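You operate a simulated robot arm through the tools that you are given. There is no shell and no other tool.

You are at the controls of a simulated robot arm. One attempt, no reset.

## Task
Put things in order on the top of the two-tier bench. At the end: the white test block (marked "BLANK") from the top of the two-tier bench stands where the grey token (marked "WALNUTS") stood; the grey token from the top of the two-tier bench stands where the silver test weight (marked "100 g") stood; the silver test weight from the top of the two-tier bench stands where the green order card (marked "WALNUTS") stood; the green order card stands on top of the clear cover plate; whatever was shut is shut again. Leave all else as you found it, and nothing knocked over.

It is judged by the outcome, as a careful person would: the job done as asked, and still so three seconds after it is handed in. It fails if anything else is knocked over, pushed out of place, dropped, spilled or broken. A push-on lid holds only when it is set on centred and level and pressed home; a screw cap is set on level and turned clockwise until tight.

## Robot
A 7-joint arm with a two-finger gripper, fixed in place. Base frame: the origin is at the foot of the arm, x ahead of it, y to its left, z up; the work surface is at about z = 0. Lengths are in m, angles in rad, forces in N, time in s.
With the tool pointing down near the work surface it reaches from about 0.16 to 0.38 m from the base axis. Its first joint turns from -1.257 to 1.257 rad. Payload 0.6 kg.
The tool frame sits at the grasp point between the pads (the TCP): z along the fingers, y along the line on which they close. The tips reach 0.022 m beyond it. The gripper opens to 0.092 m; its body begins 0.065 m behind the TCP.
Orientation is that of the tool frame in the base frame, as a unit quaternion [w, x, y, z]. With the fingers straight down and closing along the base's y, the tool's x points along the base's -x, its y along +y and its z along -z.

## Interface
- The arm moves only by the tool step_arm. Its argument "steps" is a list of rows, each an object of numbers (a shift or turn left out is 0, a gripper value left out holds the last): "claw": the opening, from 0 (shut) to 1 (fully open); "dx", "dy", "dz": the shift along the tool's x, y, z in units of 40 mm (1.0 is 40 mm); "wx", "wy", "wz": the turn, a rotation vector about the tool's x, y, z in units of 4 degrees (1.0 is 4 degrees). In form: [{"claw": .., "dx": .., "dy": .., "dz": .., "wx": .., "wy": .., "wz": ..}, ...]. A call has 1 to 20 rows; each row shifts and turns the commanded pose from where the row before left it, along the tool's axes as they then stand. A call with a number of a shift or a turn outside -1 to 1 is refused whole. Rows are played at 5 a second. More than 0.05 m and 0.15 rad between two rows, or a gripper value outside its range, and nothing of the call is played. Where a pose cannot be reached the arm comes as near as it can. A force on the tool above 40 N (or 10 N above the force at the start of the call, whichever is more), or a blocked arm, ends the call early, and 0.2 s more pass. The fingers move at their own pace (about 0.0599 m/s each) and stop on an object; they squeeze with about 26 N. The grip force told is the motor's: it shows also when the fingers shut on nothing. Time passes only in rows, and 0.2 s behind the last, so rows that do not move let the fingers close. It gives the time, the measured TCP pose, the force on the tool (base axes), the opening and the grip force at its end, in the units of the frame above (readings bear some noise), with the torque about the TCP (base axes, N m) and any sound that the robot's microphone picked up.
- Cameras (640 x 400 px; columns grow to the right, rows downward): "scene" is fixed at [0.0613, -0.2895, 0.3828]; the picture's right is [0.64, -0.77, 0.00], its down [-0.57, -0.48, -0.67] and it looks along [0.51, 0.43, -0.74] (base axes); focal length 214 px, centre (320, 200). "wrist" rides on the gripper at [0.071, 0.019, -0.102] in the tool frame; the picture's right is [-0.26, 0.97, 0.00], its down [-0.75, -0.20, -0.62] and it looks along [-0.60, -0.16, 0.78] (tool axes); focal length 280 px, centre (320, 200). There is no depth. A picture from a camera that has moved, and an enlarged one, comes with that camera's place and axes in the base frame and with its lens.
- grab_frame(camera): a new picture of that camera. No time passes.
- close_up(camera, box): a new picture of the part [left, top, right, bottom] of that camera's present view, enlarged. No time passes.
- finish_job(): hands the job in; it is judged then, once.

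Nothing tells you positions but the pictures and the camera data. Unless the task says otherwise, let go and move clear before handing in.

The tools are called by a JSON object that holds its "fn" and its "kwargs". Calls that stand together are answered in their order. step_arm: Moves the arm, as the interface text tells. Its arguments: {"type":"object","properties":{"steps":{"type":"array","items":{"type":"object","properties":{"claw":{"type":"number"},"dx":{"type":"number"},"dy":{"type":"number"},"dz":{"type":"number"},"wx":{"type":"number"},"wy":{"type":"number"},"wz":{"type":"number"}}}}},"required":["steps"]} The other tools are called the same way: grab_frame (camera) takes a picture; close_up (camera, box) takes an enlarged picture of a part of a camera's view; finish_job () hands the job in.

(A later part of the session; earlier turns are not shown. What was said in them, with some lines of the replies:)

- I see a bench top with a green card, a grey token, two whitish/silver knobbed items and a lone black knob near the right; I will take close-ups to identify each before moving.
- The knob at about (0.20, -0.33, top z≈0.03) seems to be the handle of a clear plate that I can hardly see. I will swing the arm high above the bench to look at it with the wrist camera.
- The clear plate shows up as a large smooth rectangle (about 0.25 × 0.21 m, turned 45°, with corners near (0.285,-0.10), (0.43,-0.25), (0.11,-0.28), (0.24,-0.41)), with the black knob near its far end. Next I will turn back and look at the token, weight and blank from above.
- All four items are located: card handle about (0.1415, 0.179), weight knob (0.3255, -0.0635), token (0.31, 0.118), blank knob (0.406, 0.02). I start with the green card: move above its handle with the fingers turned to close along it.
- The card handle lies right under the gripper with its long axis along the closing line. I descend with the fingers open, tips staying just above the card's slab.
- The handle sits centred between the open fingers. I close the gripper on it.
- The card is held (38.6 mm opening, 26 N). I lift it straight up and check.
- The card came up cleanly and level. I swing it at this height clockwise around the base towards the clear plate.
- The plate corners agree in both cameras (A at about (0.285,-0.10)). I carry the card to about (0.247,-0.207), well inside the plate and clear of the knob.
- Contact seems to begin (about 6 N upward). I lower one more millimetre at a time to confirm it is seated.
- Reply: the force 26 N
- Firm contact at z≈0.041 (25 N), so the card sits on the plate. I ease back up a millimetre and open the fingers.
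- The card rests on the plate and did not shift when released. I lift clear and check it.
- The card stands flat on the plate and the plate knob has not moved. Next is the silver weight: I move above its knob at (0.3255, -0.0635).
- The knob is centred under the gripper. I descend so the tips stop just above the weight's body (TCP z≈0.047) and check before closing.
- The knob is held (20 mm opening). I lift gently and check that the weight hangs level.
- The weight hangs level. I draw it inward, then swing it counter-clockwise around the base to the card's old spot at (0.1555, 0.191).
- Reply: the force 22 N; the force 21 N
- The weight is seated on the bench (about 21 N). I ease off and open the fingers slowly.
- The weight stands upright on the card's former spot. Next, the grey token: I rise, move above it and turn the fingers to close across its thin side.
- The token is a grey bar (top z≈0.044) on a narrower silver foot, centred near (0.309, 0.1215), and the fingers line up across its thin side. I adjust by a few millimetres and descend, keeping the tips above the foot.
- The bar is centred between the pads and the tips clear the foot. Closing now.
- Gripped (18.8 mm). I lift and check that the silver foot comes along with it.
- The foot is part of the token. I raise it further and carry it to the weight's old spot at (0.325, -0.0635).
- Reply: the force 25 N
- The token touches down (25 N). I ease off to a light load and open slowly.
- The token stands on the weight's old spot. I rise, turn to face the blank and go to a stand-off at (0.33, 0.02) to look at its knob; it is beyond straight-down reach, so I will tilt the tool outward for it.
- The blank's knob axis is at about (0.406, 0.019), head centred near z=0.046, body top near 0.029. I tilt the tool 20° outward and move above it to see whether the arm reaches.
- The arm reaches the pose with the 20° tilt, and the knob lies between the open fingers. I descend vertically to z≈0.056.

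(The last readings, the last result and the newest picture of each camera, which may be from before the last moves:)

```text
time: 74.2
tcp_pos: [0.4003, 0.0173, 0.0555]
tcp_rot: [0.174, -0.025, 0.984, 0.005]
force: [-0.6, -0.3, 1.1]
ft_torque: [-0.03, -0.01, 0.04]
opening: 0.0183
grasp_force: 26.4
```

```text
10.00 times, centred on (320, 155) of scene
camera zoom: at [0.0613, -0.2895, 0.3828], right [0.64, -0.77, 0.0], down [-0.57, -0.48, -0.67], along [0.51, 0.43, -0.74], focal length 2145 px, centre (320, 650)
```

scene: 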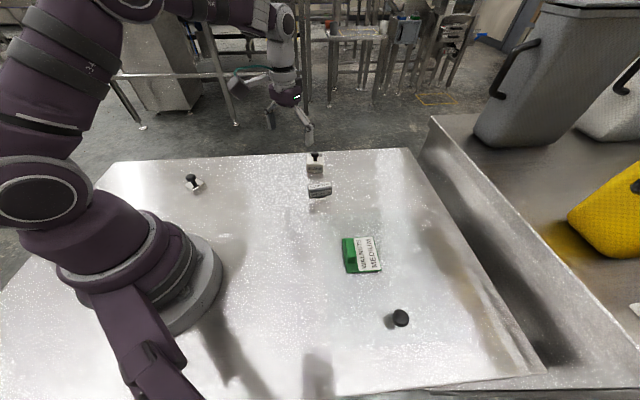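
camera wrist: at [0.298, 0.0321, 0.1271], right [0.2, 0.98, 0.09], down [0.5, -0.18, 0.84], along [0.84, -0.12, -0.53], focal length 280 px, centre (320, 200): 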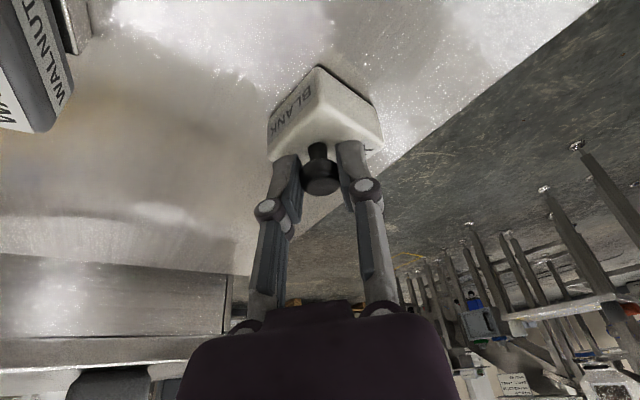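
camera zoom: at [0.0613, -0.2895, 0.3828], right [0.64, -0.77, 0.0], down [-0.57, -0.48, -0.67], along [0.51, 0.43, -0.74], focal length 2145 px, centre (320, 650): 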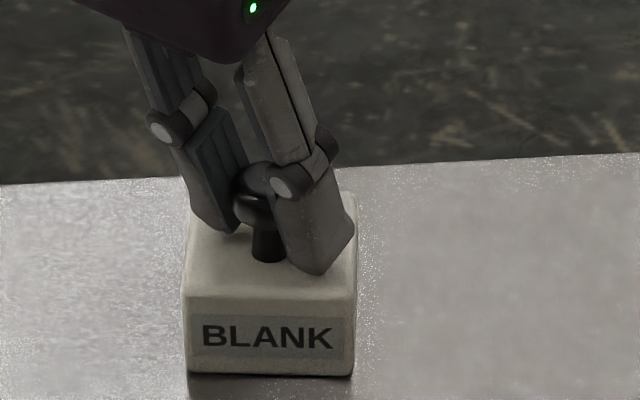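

The knob is held (18.3 mm, which fits its slightly smaller head). I lift gently, straight up, keeping the tilt.

{"fn": "step_arm", "kwargs": {"steps": [{"dx": -0.043, "dz": -0.117}, {"dx": -0.085, "dz": -0.235}, {}]}}

{"fn": "close_up", "kwargs": {"camera": "scene", "box": [280, 110, 360, 180]}}

{"fn": "close_up", "kwargs": {"camera": "wrist", "box": [250, 60, 400, 220]}}

```text
time: 75.0
tcp_pos: [0.4001, 0.0181, 0.0714]
tcp_rot: [0.173, -0.026, 0.985, 0.005]
force: [0.8, -1.2, -0.6]
ft_torque: [0.01, 0.03, -0.02]
opening: 0.0182
grasp_force: 26.2
```

```text
5.71 times, centred on (320, 145) of scene
camera zoom: at [0.0613, -0.2895, 0.3828], right [0.64, -0.77, 0.0], down [-0.57, -0.48, -0.67], along [0.51, 0.43, -0.74], focal length 1226 px, centre (320, 514)
```

zoom: 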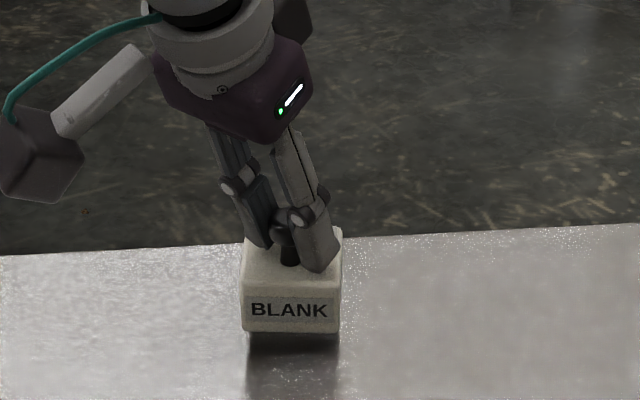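

```text
2.50 times, centred on (325, 140) of wrist
camera zoom: at [0.2977, 0.0319, 0.1424], right [0.2, 0.98, 0.09], down [0.5, -0.18, 0.84], along [0.84, -0.12, -0.53], focal length 701 px, centre (308, 350)
```

zoom: 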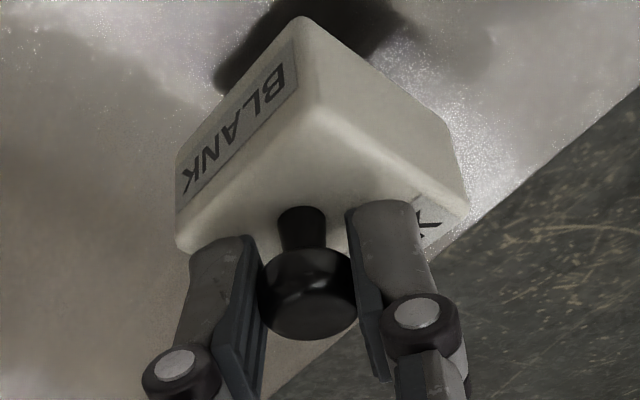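

The blank hangs upright and the grip is steady. I raise it further and carry it, keeping the tool's attitude, to the token's old spot (its knob sits a few mm off the block centre, which I allow for).

{"fn": "step_arm", "kwargs": {"steps": [{"dx": -0.19, "dz": -0.53}, {"dx": -0.19, "dz": -0.53}, {"dx": 0.554, "dz": -0.2015, "dy": 0.65}, {"dx": 0.554, "dz": -0.2015, "dy": 0.65}, {"dx": 0.554, "dz": -0.2015, "dy": 0.65}, {"dx": 0.554, "dz": -0.2015, "dy": 0.65}, {}]}}

{"fn": "grab_frame", "kwargs": {"camera": "scene"}}

{"fn": "grab_frame", "kwargs": {"camera": "wrist"}}

```text
time: 76.6
tcp_pos: [0.3009, 0.1156, 0.1147]
tcp_rot: [0.174, -0.026, 0.984, 0.005]
force: [-0.2, -0.4, -0.7]
ft_torque: [0.0, -0.02, -0.03]
opening: 0.0183
grasp_force: 26.4
```

```text
taken
```

scene: 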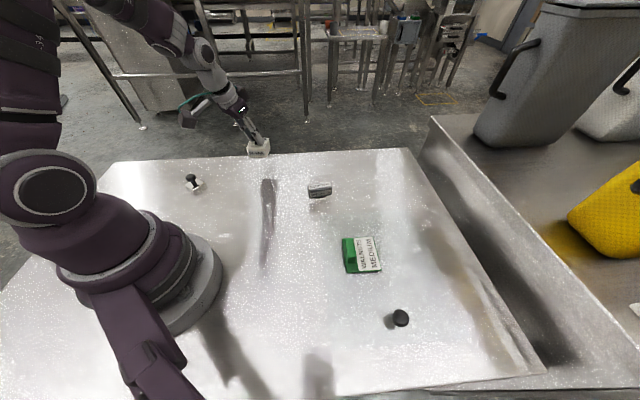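

```text
taken
camera wrist: at [0.1985, 0.1307, 0.1859], right [0.2, 0.98, 0.09], down [0.5, -0.18, 0.84], along [0.84, -0.12, -0.53], focal length 280 px, centre (320, 200)
```

wrist: 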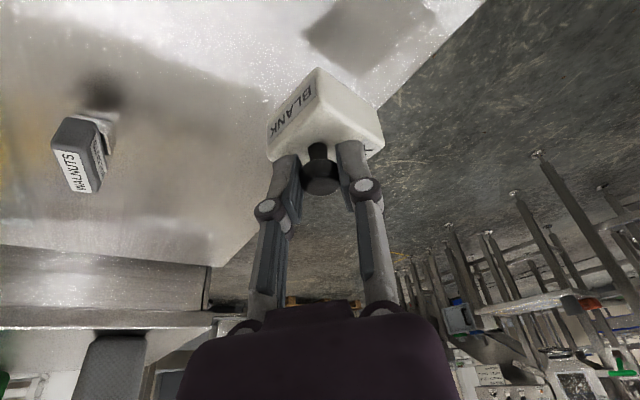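

{"fn": "step_arm", "kwargs": {"steps": [{"dx": 0.171, "dz": 0.47, "dy": 0.03}, {"dx": 0.171, "dz": 0.47}, {"dx": 0.108, "dz": 0.298}, {}]}}

{"fn": "close_up", "kwargs": {"camera": "scene", "box": [220, 120, 316, 190]}}

```text
time: 77.6
tcp_pos: [0.3022, 0.1167, 0.0618]
tcp_rot: [0.173, -0.025, 0.985, 0.004]
force: [-0.6, 0.5, -1.0]
ft_torque: [0.02, 0.06, 0.03]
opening: 0.0182
grasp_force: 25.9
```

```text
5.71 times, centred on (268, 155) of scene
camera zoom: at [0.0613, -0.2895, 0.3828], right [0.64, -0.77, 0.0], down [-0.57, -0.48, -0.67], along [0.51, 0.43, -0.74], focal length 1226 px, centre (617, 457)
```

zoom: 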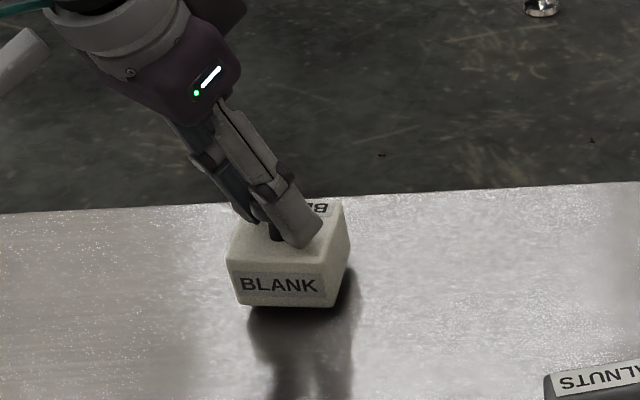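

{"fn": "step_arm", "kwargs": {"steps": [{"dx": 0.017, "dz": 0.047}, {"dx": 0.013, "dz": 0.035}, {}]}}

{"fn": "step_arm", "kwargs": {"steps": [{"dx": 0.0085, "dz": 0.0235}, {}]}}

```text
time: 78.4
tcp_pos: [0.3007, 0.1174, 0.0594]
tcp_rot: [0.173, -0.026, 0.985, 0.004]
force: [0.3, -0.3, -0.9]
ft_torque: [0.0, 0.0, 0.02]
opening: 0.0182
grasp_force: 25.4
```

```text
time: 79.0
tcp_pos: [0.302, 0.1172, 0.0585]
tcp_rot: [0.173, -0.026, 0.985, 0.005]
force: [-0.3, -0.1, -1.1]
ft_torque: [0.02, 0.02, -0.02]
opening: 0.018
grasp_force: 25.8
```

{"fn": "step_arm", "kwargs": {"steps": [{"dx": 0.0085, "dz": 0.0235}, {}]}}

{"fn": "step_arm", "kwargs": {"steps": [{"dx": 0.0068, "dz": 0.0188}, {}]}}

```text
time: 79.6
tcp_pos: [0.3015, 0.1169, 0.0573]
tcp_rot: [0.174, -0.026, 0.984, 0.005]
force: [0.2, 0.5, -0.9]
ft_torque: [0.02, 0.04, 0.0]
opening: 0.0182
grasp_force: 26.2
```

```text
time: 80.2
tcp_pos: [0.3011, 0.1167, 0.057]
tcp_rot: [0.174, -0.026, 0.984, 0.005]
force: [0.5, 1.0, -1.1]
ft_torque: [-0.01, 0.0, 0.01]
opening: 0.0182
grasp_force: 26.0
```

{"fn": "step_arm", "kwargs": {"steps": [{"dx": 0.0068, "dz": 0.0188}, {}]}}

{"fn": "close_up", "kwargs": {"camera": "scene", "box": [236, 140, 300, 185]}}

```text
time: 80.8
tcp_pos: [0.3007, 0.1179, 0.0563]
tcp_rot: [0.173, -0.026, 0.985, 0.005]
force: [0.3, 0.3, 0.9]
ft_torque: [0.02, -0.02, -0.01]
opening: 0.0183
grasp_force: 25.9
```

```text
8.89 times, centred on (268, 162) of scene
camera zoom: at [0.0613, -0.2895, 0.3828], right [0.64, -0.77, 0.0], down [-0.57, -0.48, -0.67], along [0.51, 0.43, -0.74], focal length 1906 px, centre (782, 533)
```

zoom: 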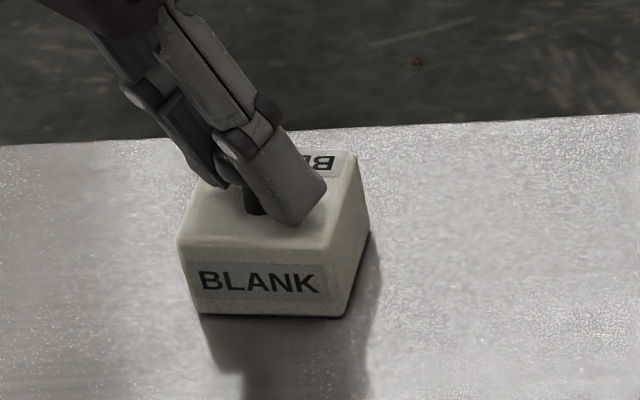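

Contact is just beginning. One more small step to seat it, then I ease off and release.

{"fn": "step_arm", "kwargs": {"steps": [{"dx": 0.0068, "dz": 0.0188}, {}]}}

```text
time: 81.4
tcp_pos: [0.3011, 0.1171, 0.0556]
tcp_rot: [0.175, -0.026, 0.984, 0.005]
force: [-5.4, -3.0, 21.9]
ft_torque: [-0.01, 0.01, 0.04]
opening: 0.0182
grasp_force: 25.9
```

{"fn": "step_arm", "kwargs": {"steps": [{"dx": -0.0055, "dz": -0.015}, {}]}}

{"fn": "step_arm", "kwargs": {"steps": [{"claw": 0.25}, {"claw": 0.35}, {"claw": 0.5}, {"claw": 0.7}, {"claw": 0.9}, {}]}}

{"fn": "close_up", "kwargs": {"camera": "scene", "box": [220, 120, 316, 190]}}

{"fn": "grab_frame", "kwargs": {"camera": "wrist"}}

```text
time: 82.0
tcp_pos: [0.3002, 0.1183, 0.0545]
tcp_rot: [0.173, -0.025, 0.985, 0.004]
force: [1.4, -0.5, 2.6]
ft_torque: [-0.01, -0.17, -0.03]
opening: 0.018
grasp_force: 26.3
```

```text
time: 83.4
tcp_pos: [0.3006, 0.1176, 0.0551]
tcp_rot: [0.174, -0.026, 0.984, 0.004]
force: [1.3, -0.7, -0.6]
ft_torque: [-0.02, -0.02, 0.02]
opening: 0.0828
grasp_force: 0.1
```

```text
5.71 times, centred on (268, 155) of scene
camera zoom: at [0.0613, -0.2895, 0.3828], right [0.64, -0.77, 0.0], down [-0.57, -0.48, -0.67], along [0.51, 0.43, -0.74], focal length 1226 px, centre (617, 457)
```

zoom: 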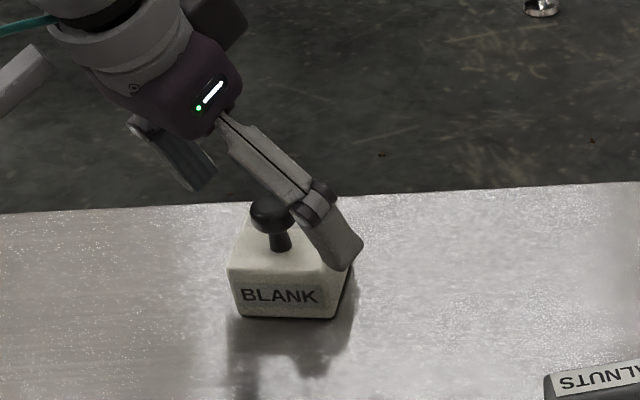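

```text
taken
camera wrist: at [0.1979, 0.1324, 0.1271], right [0.2, 0.98, 0.09], down [0.5, -0.18, 0.84], along [0.84, -0.12, -0.53], focal length 280 px, centre (320, 200)
```

wrist: 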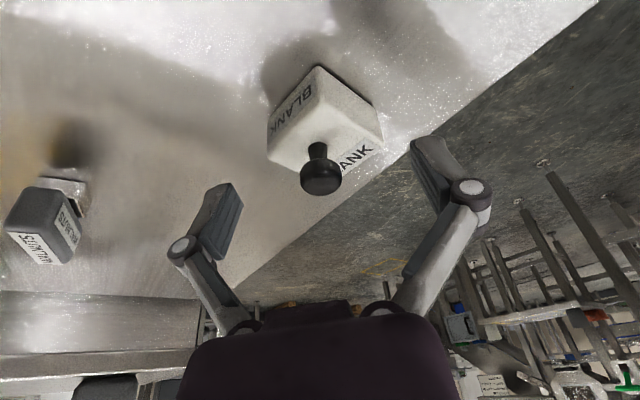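

The blank stands upright. I rise straight up, remove the tilt, and then check every item.

{"fn": "step_arm", "kwargs": {"steps": [{"dx": -0.085, "dz": -0.235}, {"dx": -0.2, "dz": -0.55}, {"dx": -0.2, "dz": -0.55}, {"dx": -0.25, "dz": -0.7}, {"wy": 1}, {"wy": 1}, {"wy": 1}, {"wy": 1}, {"wy": 1}, {"dx": 0.8}, {"dx": 0.8}, {"dx": 0.8}, {}]}}

{"fn": "grab_frame", "kwargs": {"camera": "scene"}}

{"fn": "grab_frame", "kwargs": {"camera": "wrist"}}

```text
time: 86.2
tcp_pos: [0.2047, 0.1112, 0.1418]
tcp_rot: [0.0, -0.027, 1.0, 0.0]
force: [-1.0, 0.2, 0.6]
ft_torque: [0.02, 0.05, 0.0]
opening: 0.0827
grasp_force: 0.1
```

```text
taken
```

scene: 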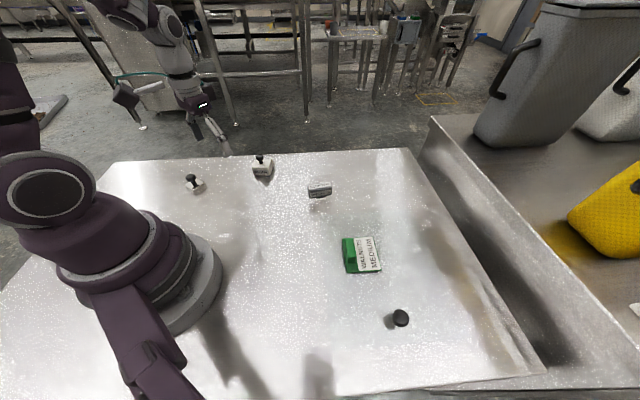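

```text
taken
camera wrist: at [0.1317, 0.129, 0.2439], right [0.21, 0.98, 0.0], down [0.76, -0.16, 0.62], along [0.61, -0.13, -0.78], focal length 280 px, centre (320, 200)
```

wrist: 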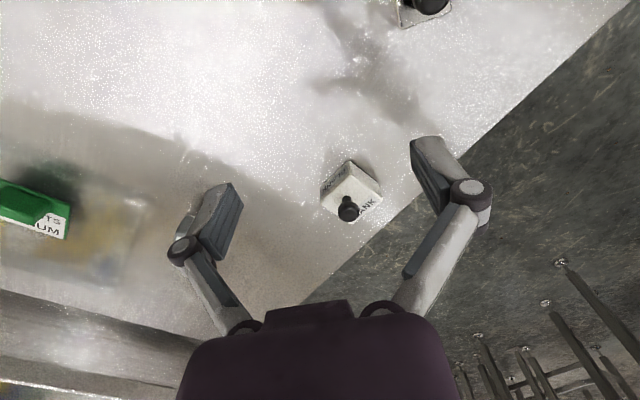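

{"fn": "close_up", "kwargs": {"camera": "scene", "box": [246, 145, 294, 185]}}

{"fn": "close_up", "kwargs": {"camera": "scene", "box": [295, 175, 343, 220]}}

{"fn": "close_up", "kwargs": {"camera": "scene", "box": [165, 165, 229, 205]}}

{"fn": "close_up", "kwargs": {"camera": "scene", "box": [310, 210, 430, 340]}}

{"fn": "close_up", "kwargs": {"camera": "wrist", "box": [290, 140, 410, 240]}}

```text
10.00 times, centred on (270, 165) of scene
camera zoom: at [0.0613, -0.2895, 0.3828], right [0.64, -0.77, 0.0], down [-0.57, -0.48, -0.67], along [0.51, 0.43, -0.74], focal length 2145 px, centre (820, 550)
```

zoom: 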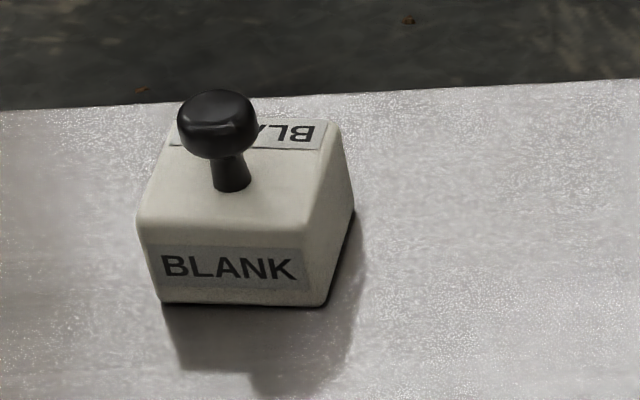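

```text
8.89 times, centred on (319, 198) of scene
camera zoom: at [0.0613, -0.2895, 0.3828], right [0.64, -0.77, 0.0], down [-0.57, -0.48, -0.67], along [0.51, 0.43, -0.74], focal length 1906 px, centre (329, 222)
```

zoom: 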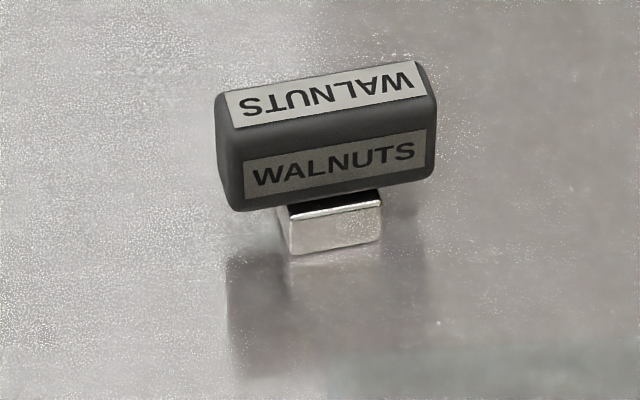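

```text
10.00 times, centred on (197, 185) of scene
camera zoom: at [0.0613, -0.2895, 0.3828], right [0.64, -0.77, 0.0], down [-0.57, -0.48, -0.67], along [0.51, 0.43, -0.74], focal length 2145 px, centre (1550, 350)
```

zoom: 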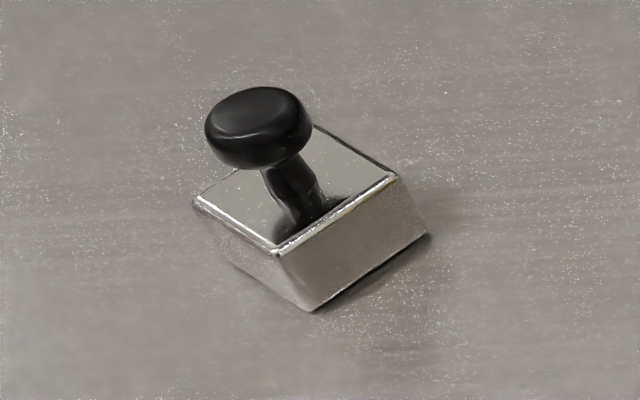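

```text
3.08 times, centred on (370, 275) of scene
camera zoom: at [0.0613, -0.2895, 0.3828], right [0.64, -0.77, 0.0], down [-0.57, -0.48, -0.67], along [0.51, 0.43, -0.74], focal length 660 px, centre (166, -31)
```

zoom: 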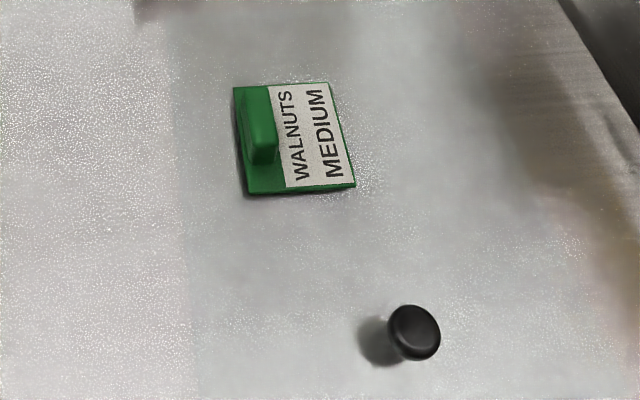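

```text
4.00 times, centred on (350, 190) of wrist
camera zoom: at [0.1317, 0.129, 0.2439], right [0.21, 0.98, 0.0], down [0.76, -0.16, 0.62], along [0.61, -0.13, -0.78], focal length 1122 px, centre (200, 240)
```

zoom: 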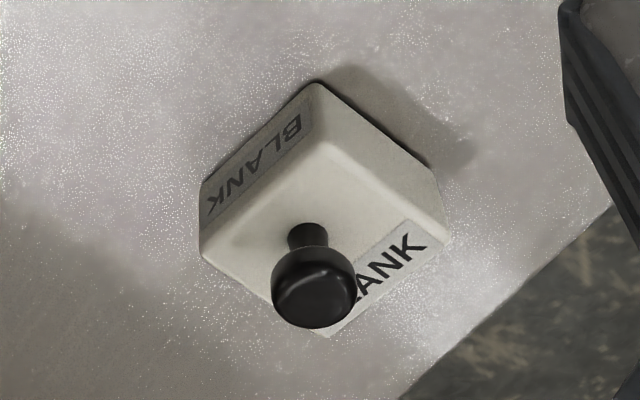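

Everything measures within about 2 mm of its intended spot: the blank at the token's place, token at the weight's, weight at the card's, and the card on the plate, with the plate's knob unmoved. I back the arm off to its starting pose before handing in.

{"fn": "step_arm", "kwargs": {"steps": [{"dz": -0.85, "claw": 1.0}, {"dz": -0.85}, {"dz": -0.8}, {"dx": -0.3, "dy": -0.75}, {"dx": -0.3, "dy": -0.75}, {"dx": -0.3, "dy": -0.75}, {"dx": -0.3, "dy": -0.75}, {"wz": 0.75}, {}, {}]}}

{"fn": "grab_frame", "kwargs": {"camera": "scene"}}

{"fn": "grab_frame", "kwargs": {"camera": "wrist"}}

```text
time: 88.4
tcp_pos: [0.2578, -0.0059, 0.2421]
tcp_rot: [0.0, 0.0, 1.0, 0.0]
force: [0.0, -0.7, -0.4]
ft_torque: [-0.01, -0.03, -0.02]
opening: 0.0921
grasp_force: 0.0
```

```text
taken
```

scene: 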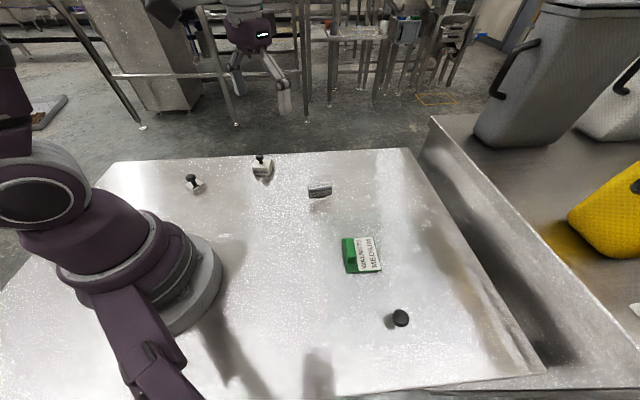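

```text
taken
camera wrist: at [0.1877, 0.0148, 0.344], right [0.26, 0.96, 0.0], down [0.75, -0.2, 0.62], along [0.6, -0.16, -0.78], focal length 280 px, centre (320, 200)
```

wrist: 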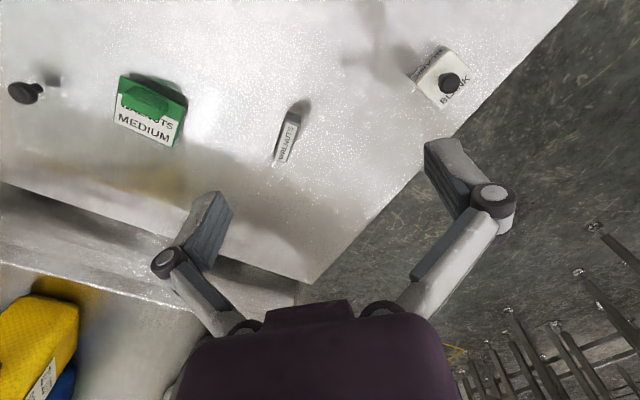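

All four items stand upright where they should be, the card lies on the clear plate, nothing was opened, and the arm is clear. I hand the job in.

{"fn": "finish_job", "kwargs": {}}

```text
The job is handed in.
```

The four items are in their new places, all upright, and I have handed the job in. I don't have the judge's result.

| Item | Now stands | Position (m) |
|---|---|---|
| White test block ("BLANK") | where the grey token stood | about (0.311, 0.124) |
| Grey token ("WALNUTS") | where the silver test weight stood | about (0.327, -0.064) |
| Silver test weight ("100 g") | where the green order card stood | about (0.157, 0.193) |
| Green order card ("WALNUTS") | on top of the clear cover plate, well in from its edges and clear of its knob | card centre about (0.26, -0.22) |

- **Accuracy:** the camera pictures put the block, token and weight within about 2 mm of their target spots.
- **Cover plate:** its knob showed at the same spot before and after, so the plate did not shift.
- **Shut items:** I opened nothing, so there was nothing to shut again.
- **Arm:** before handing in, I opened the gripper and moved the arm back, clear of everything, close to where it started.
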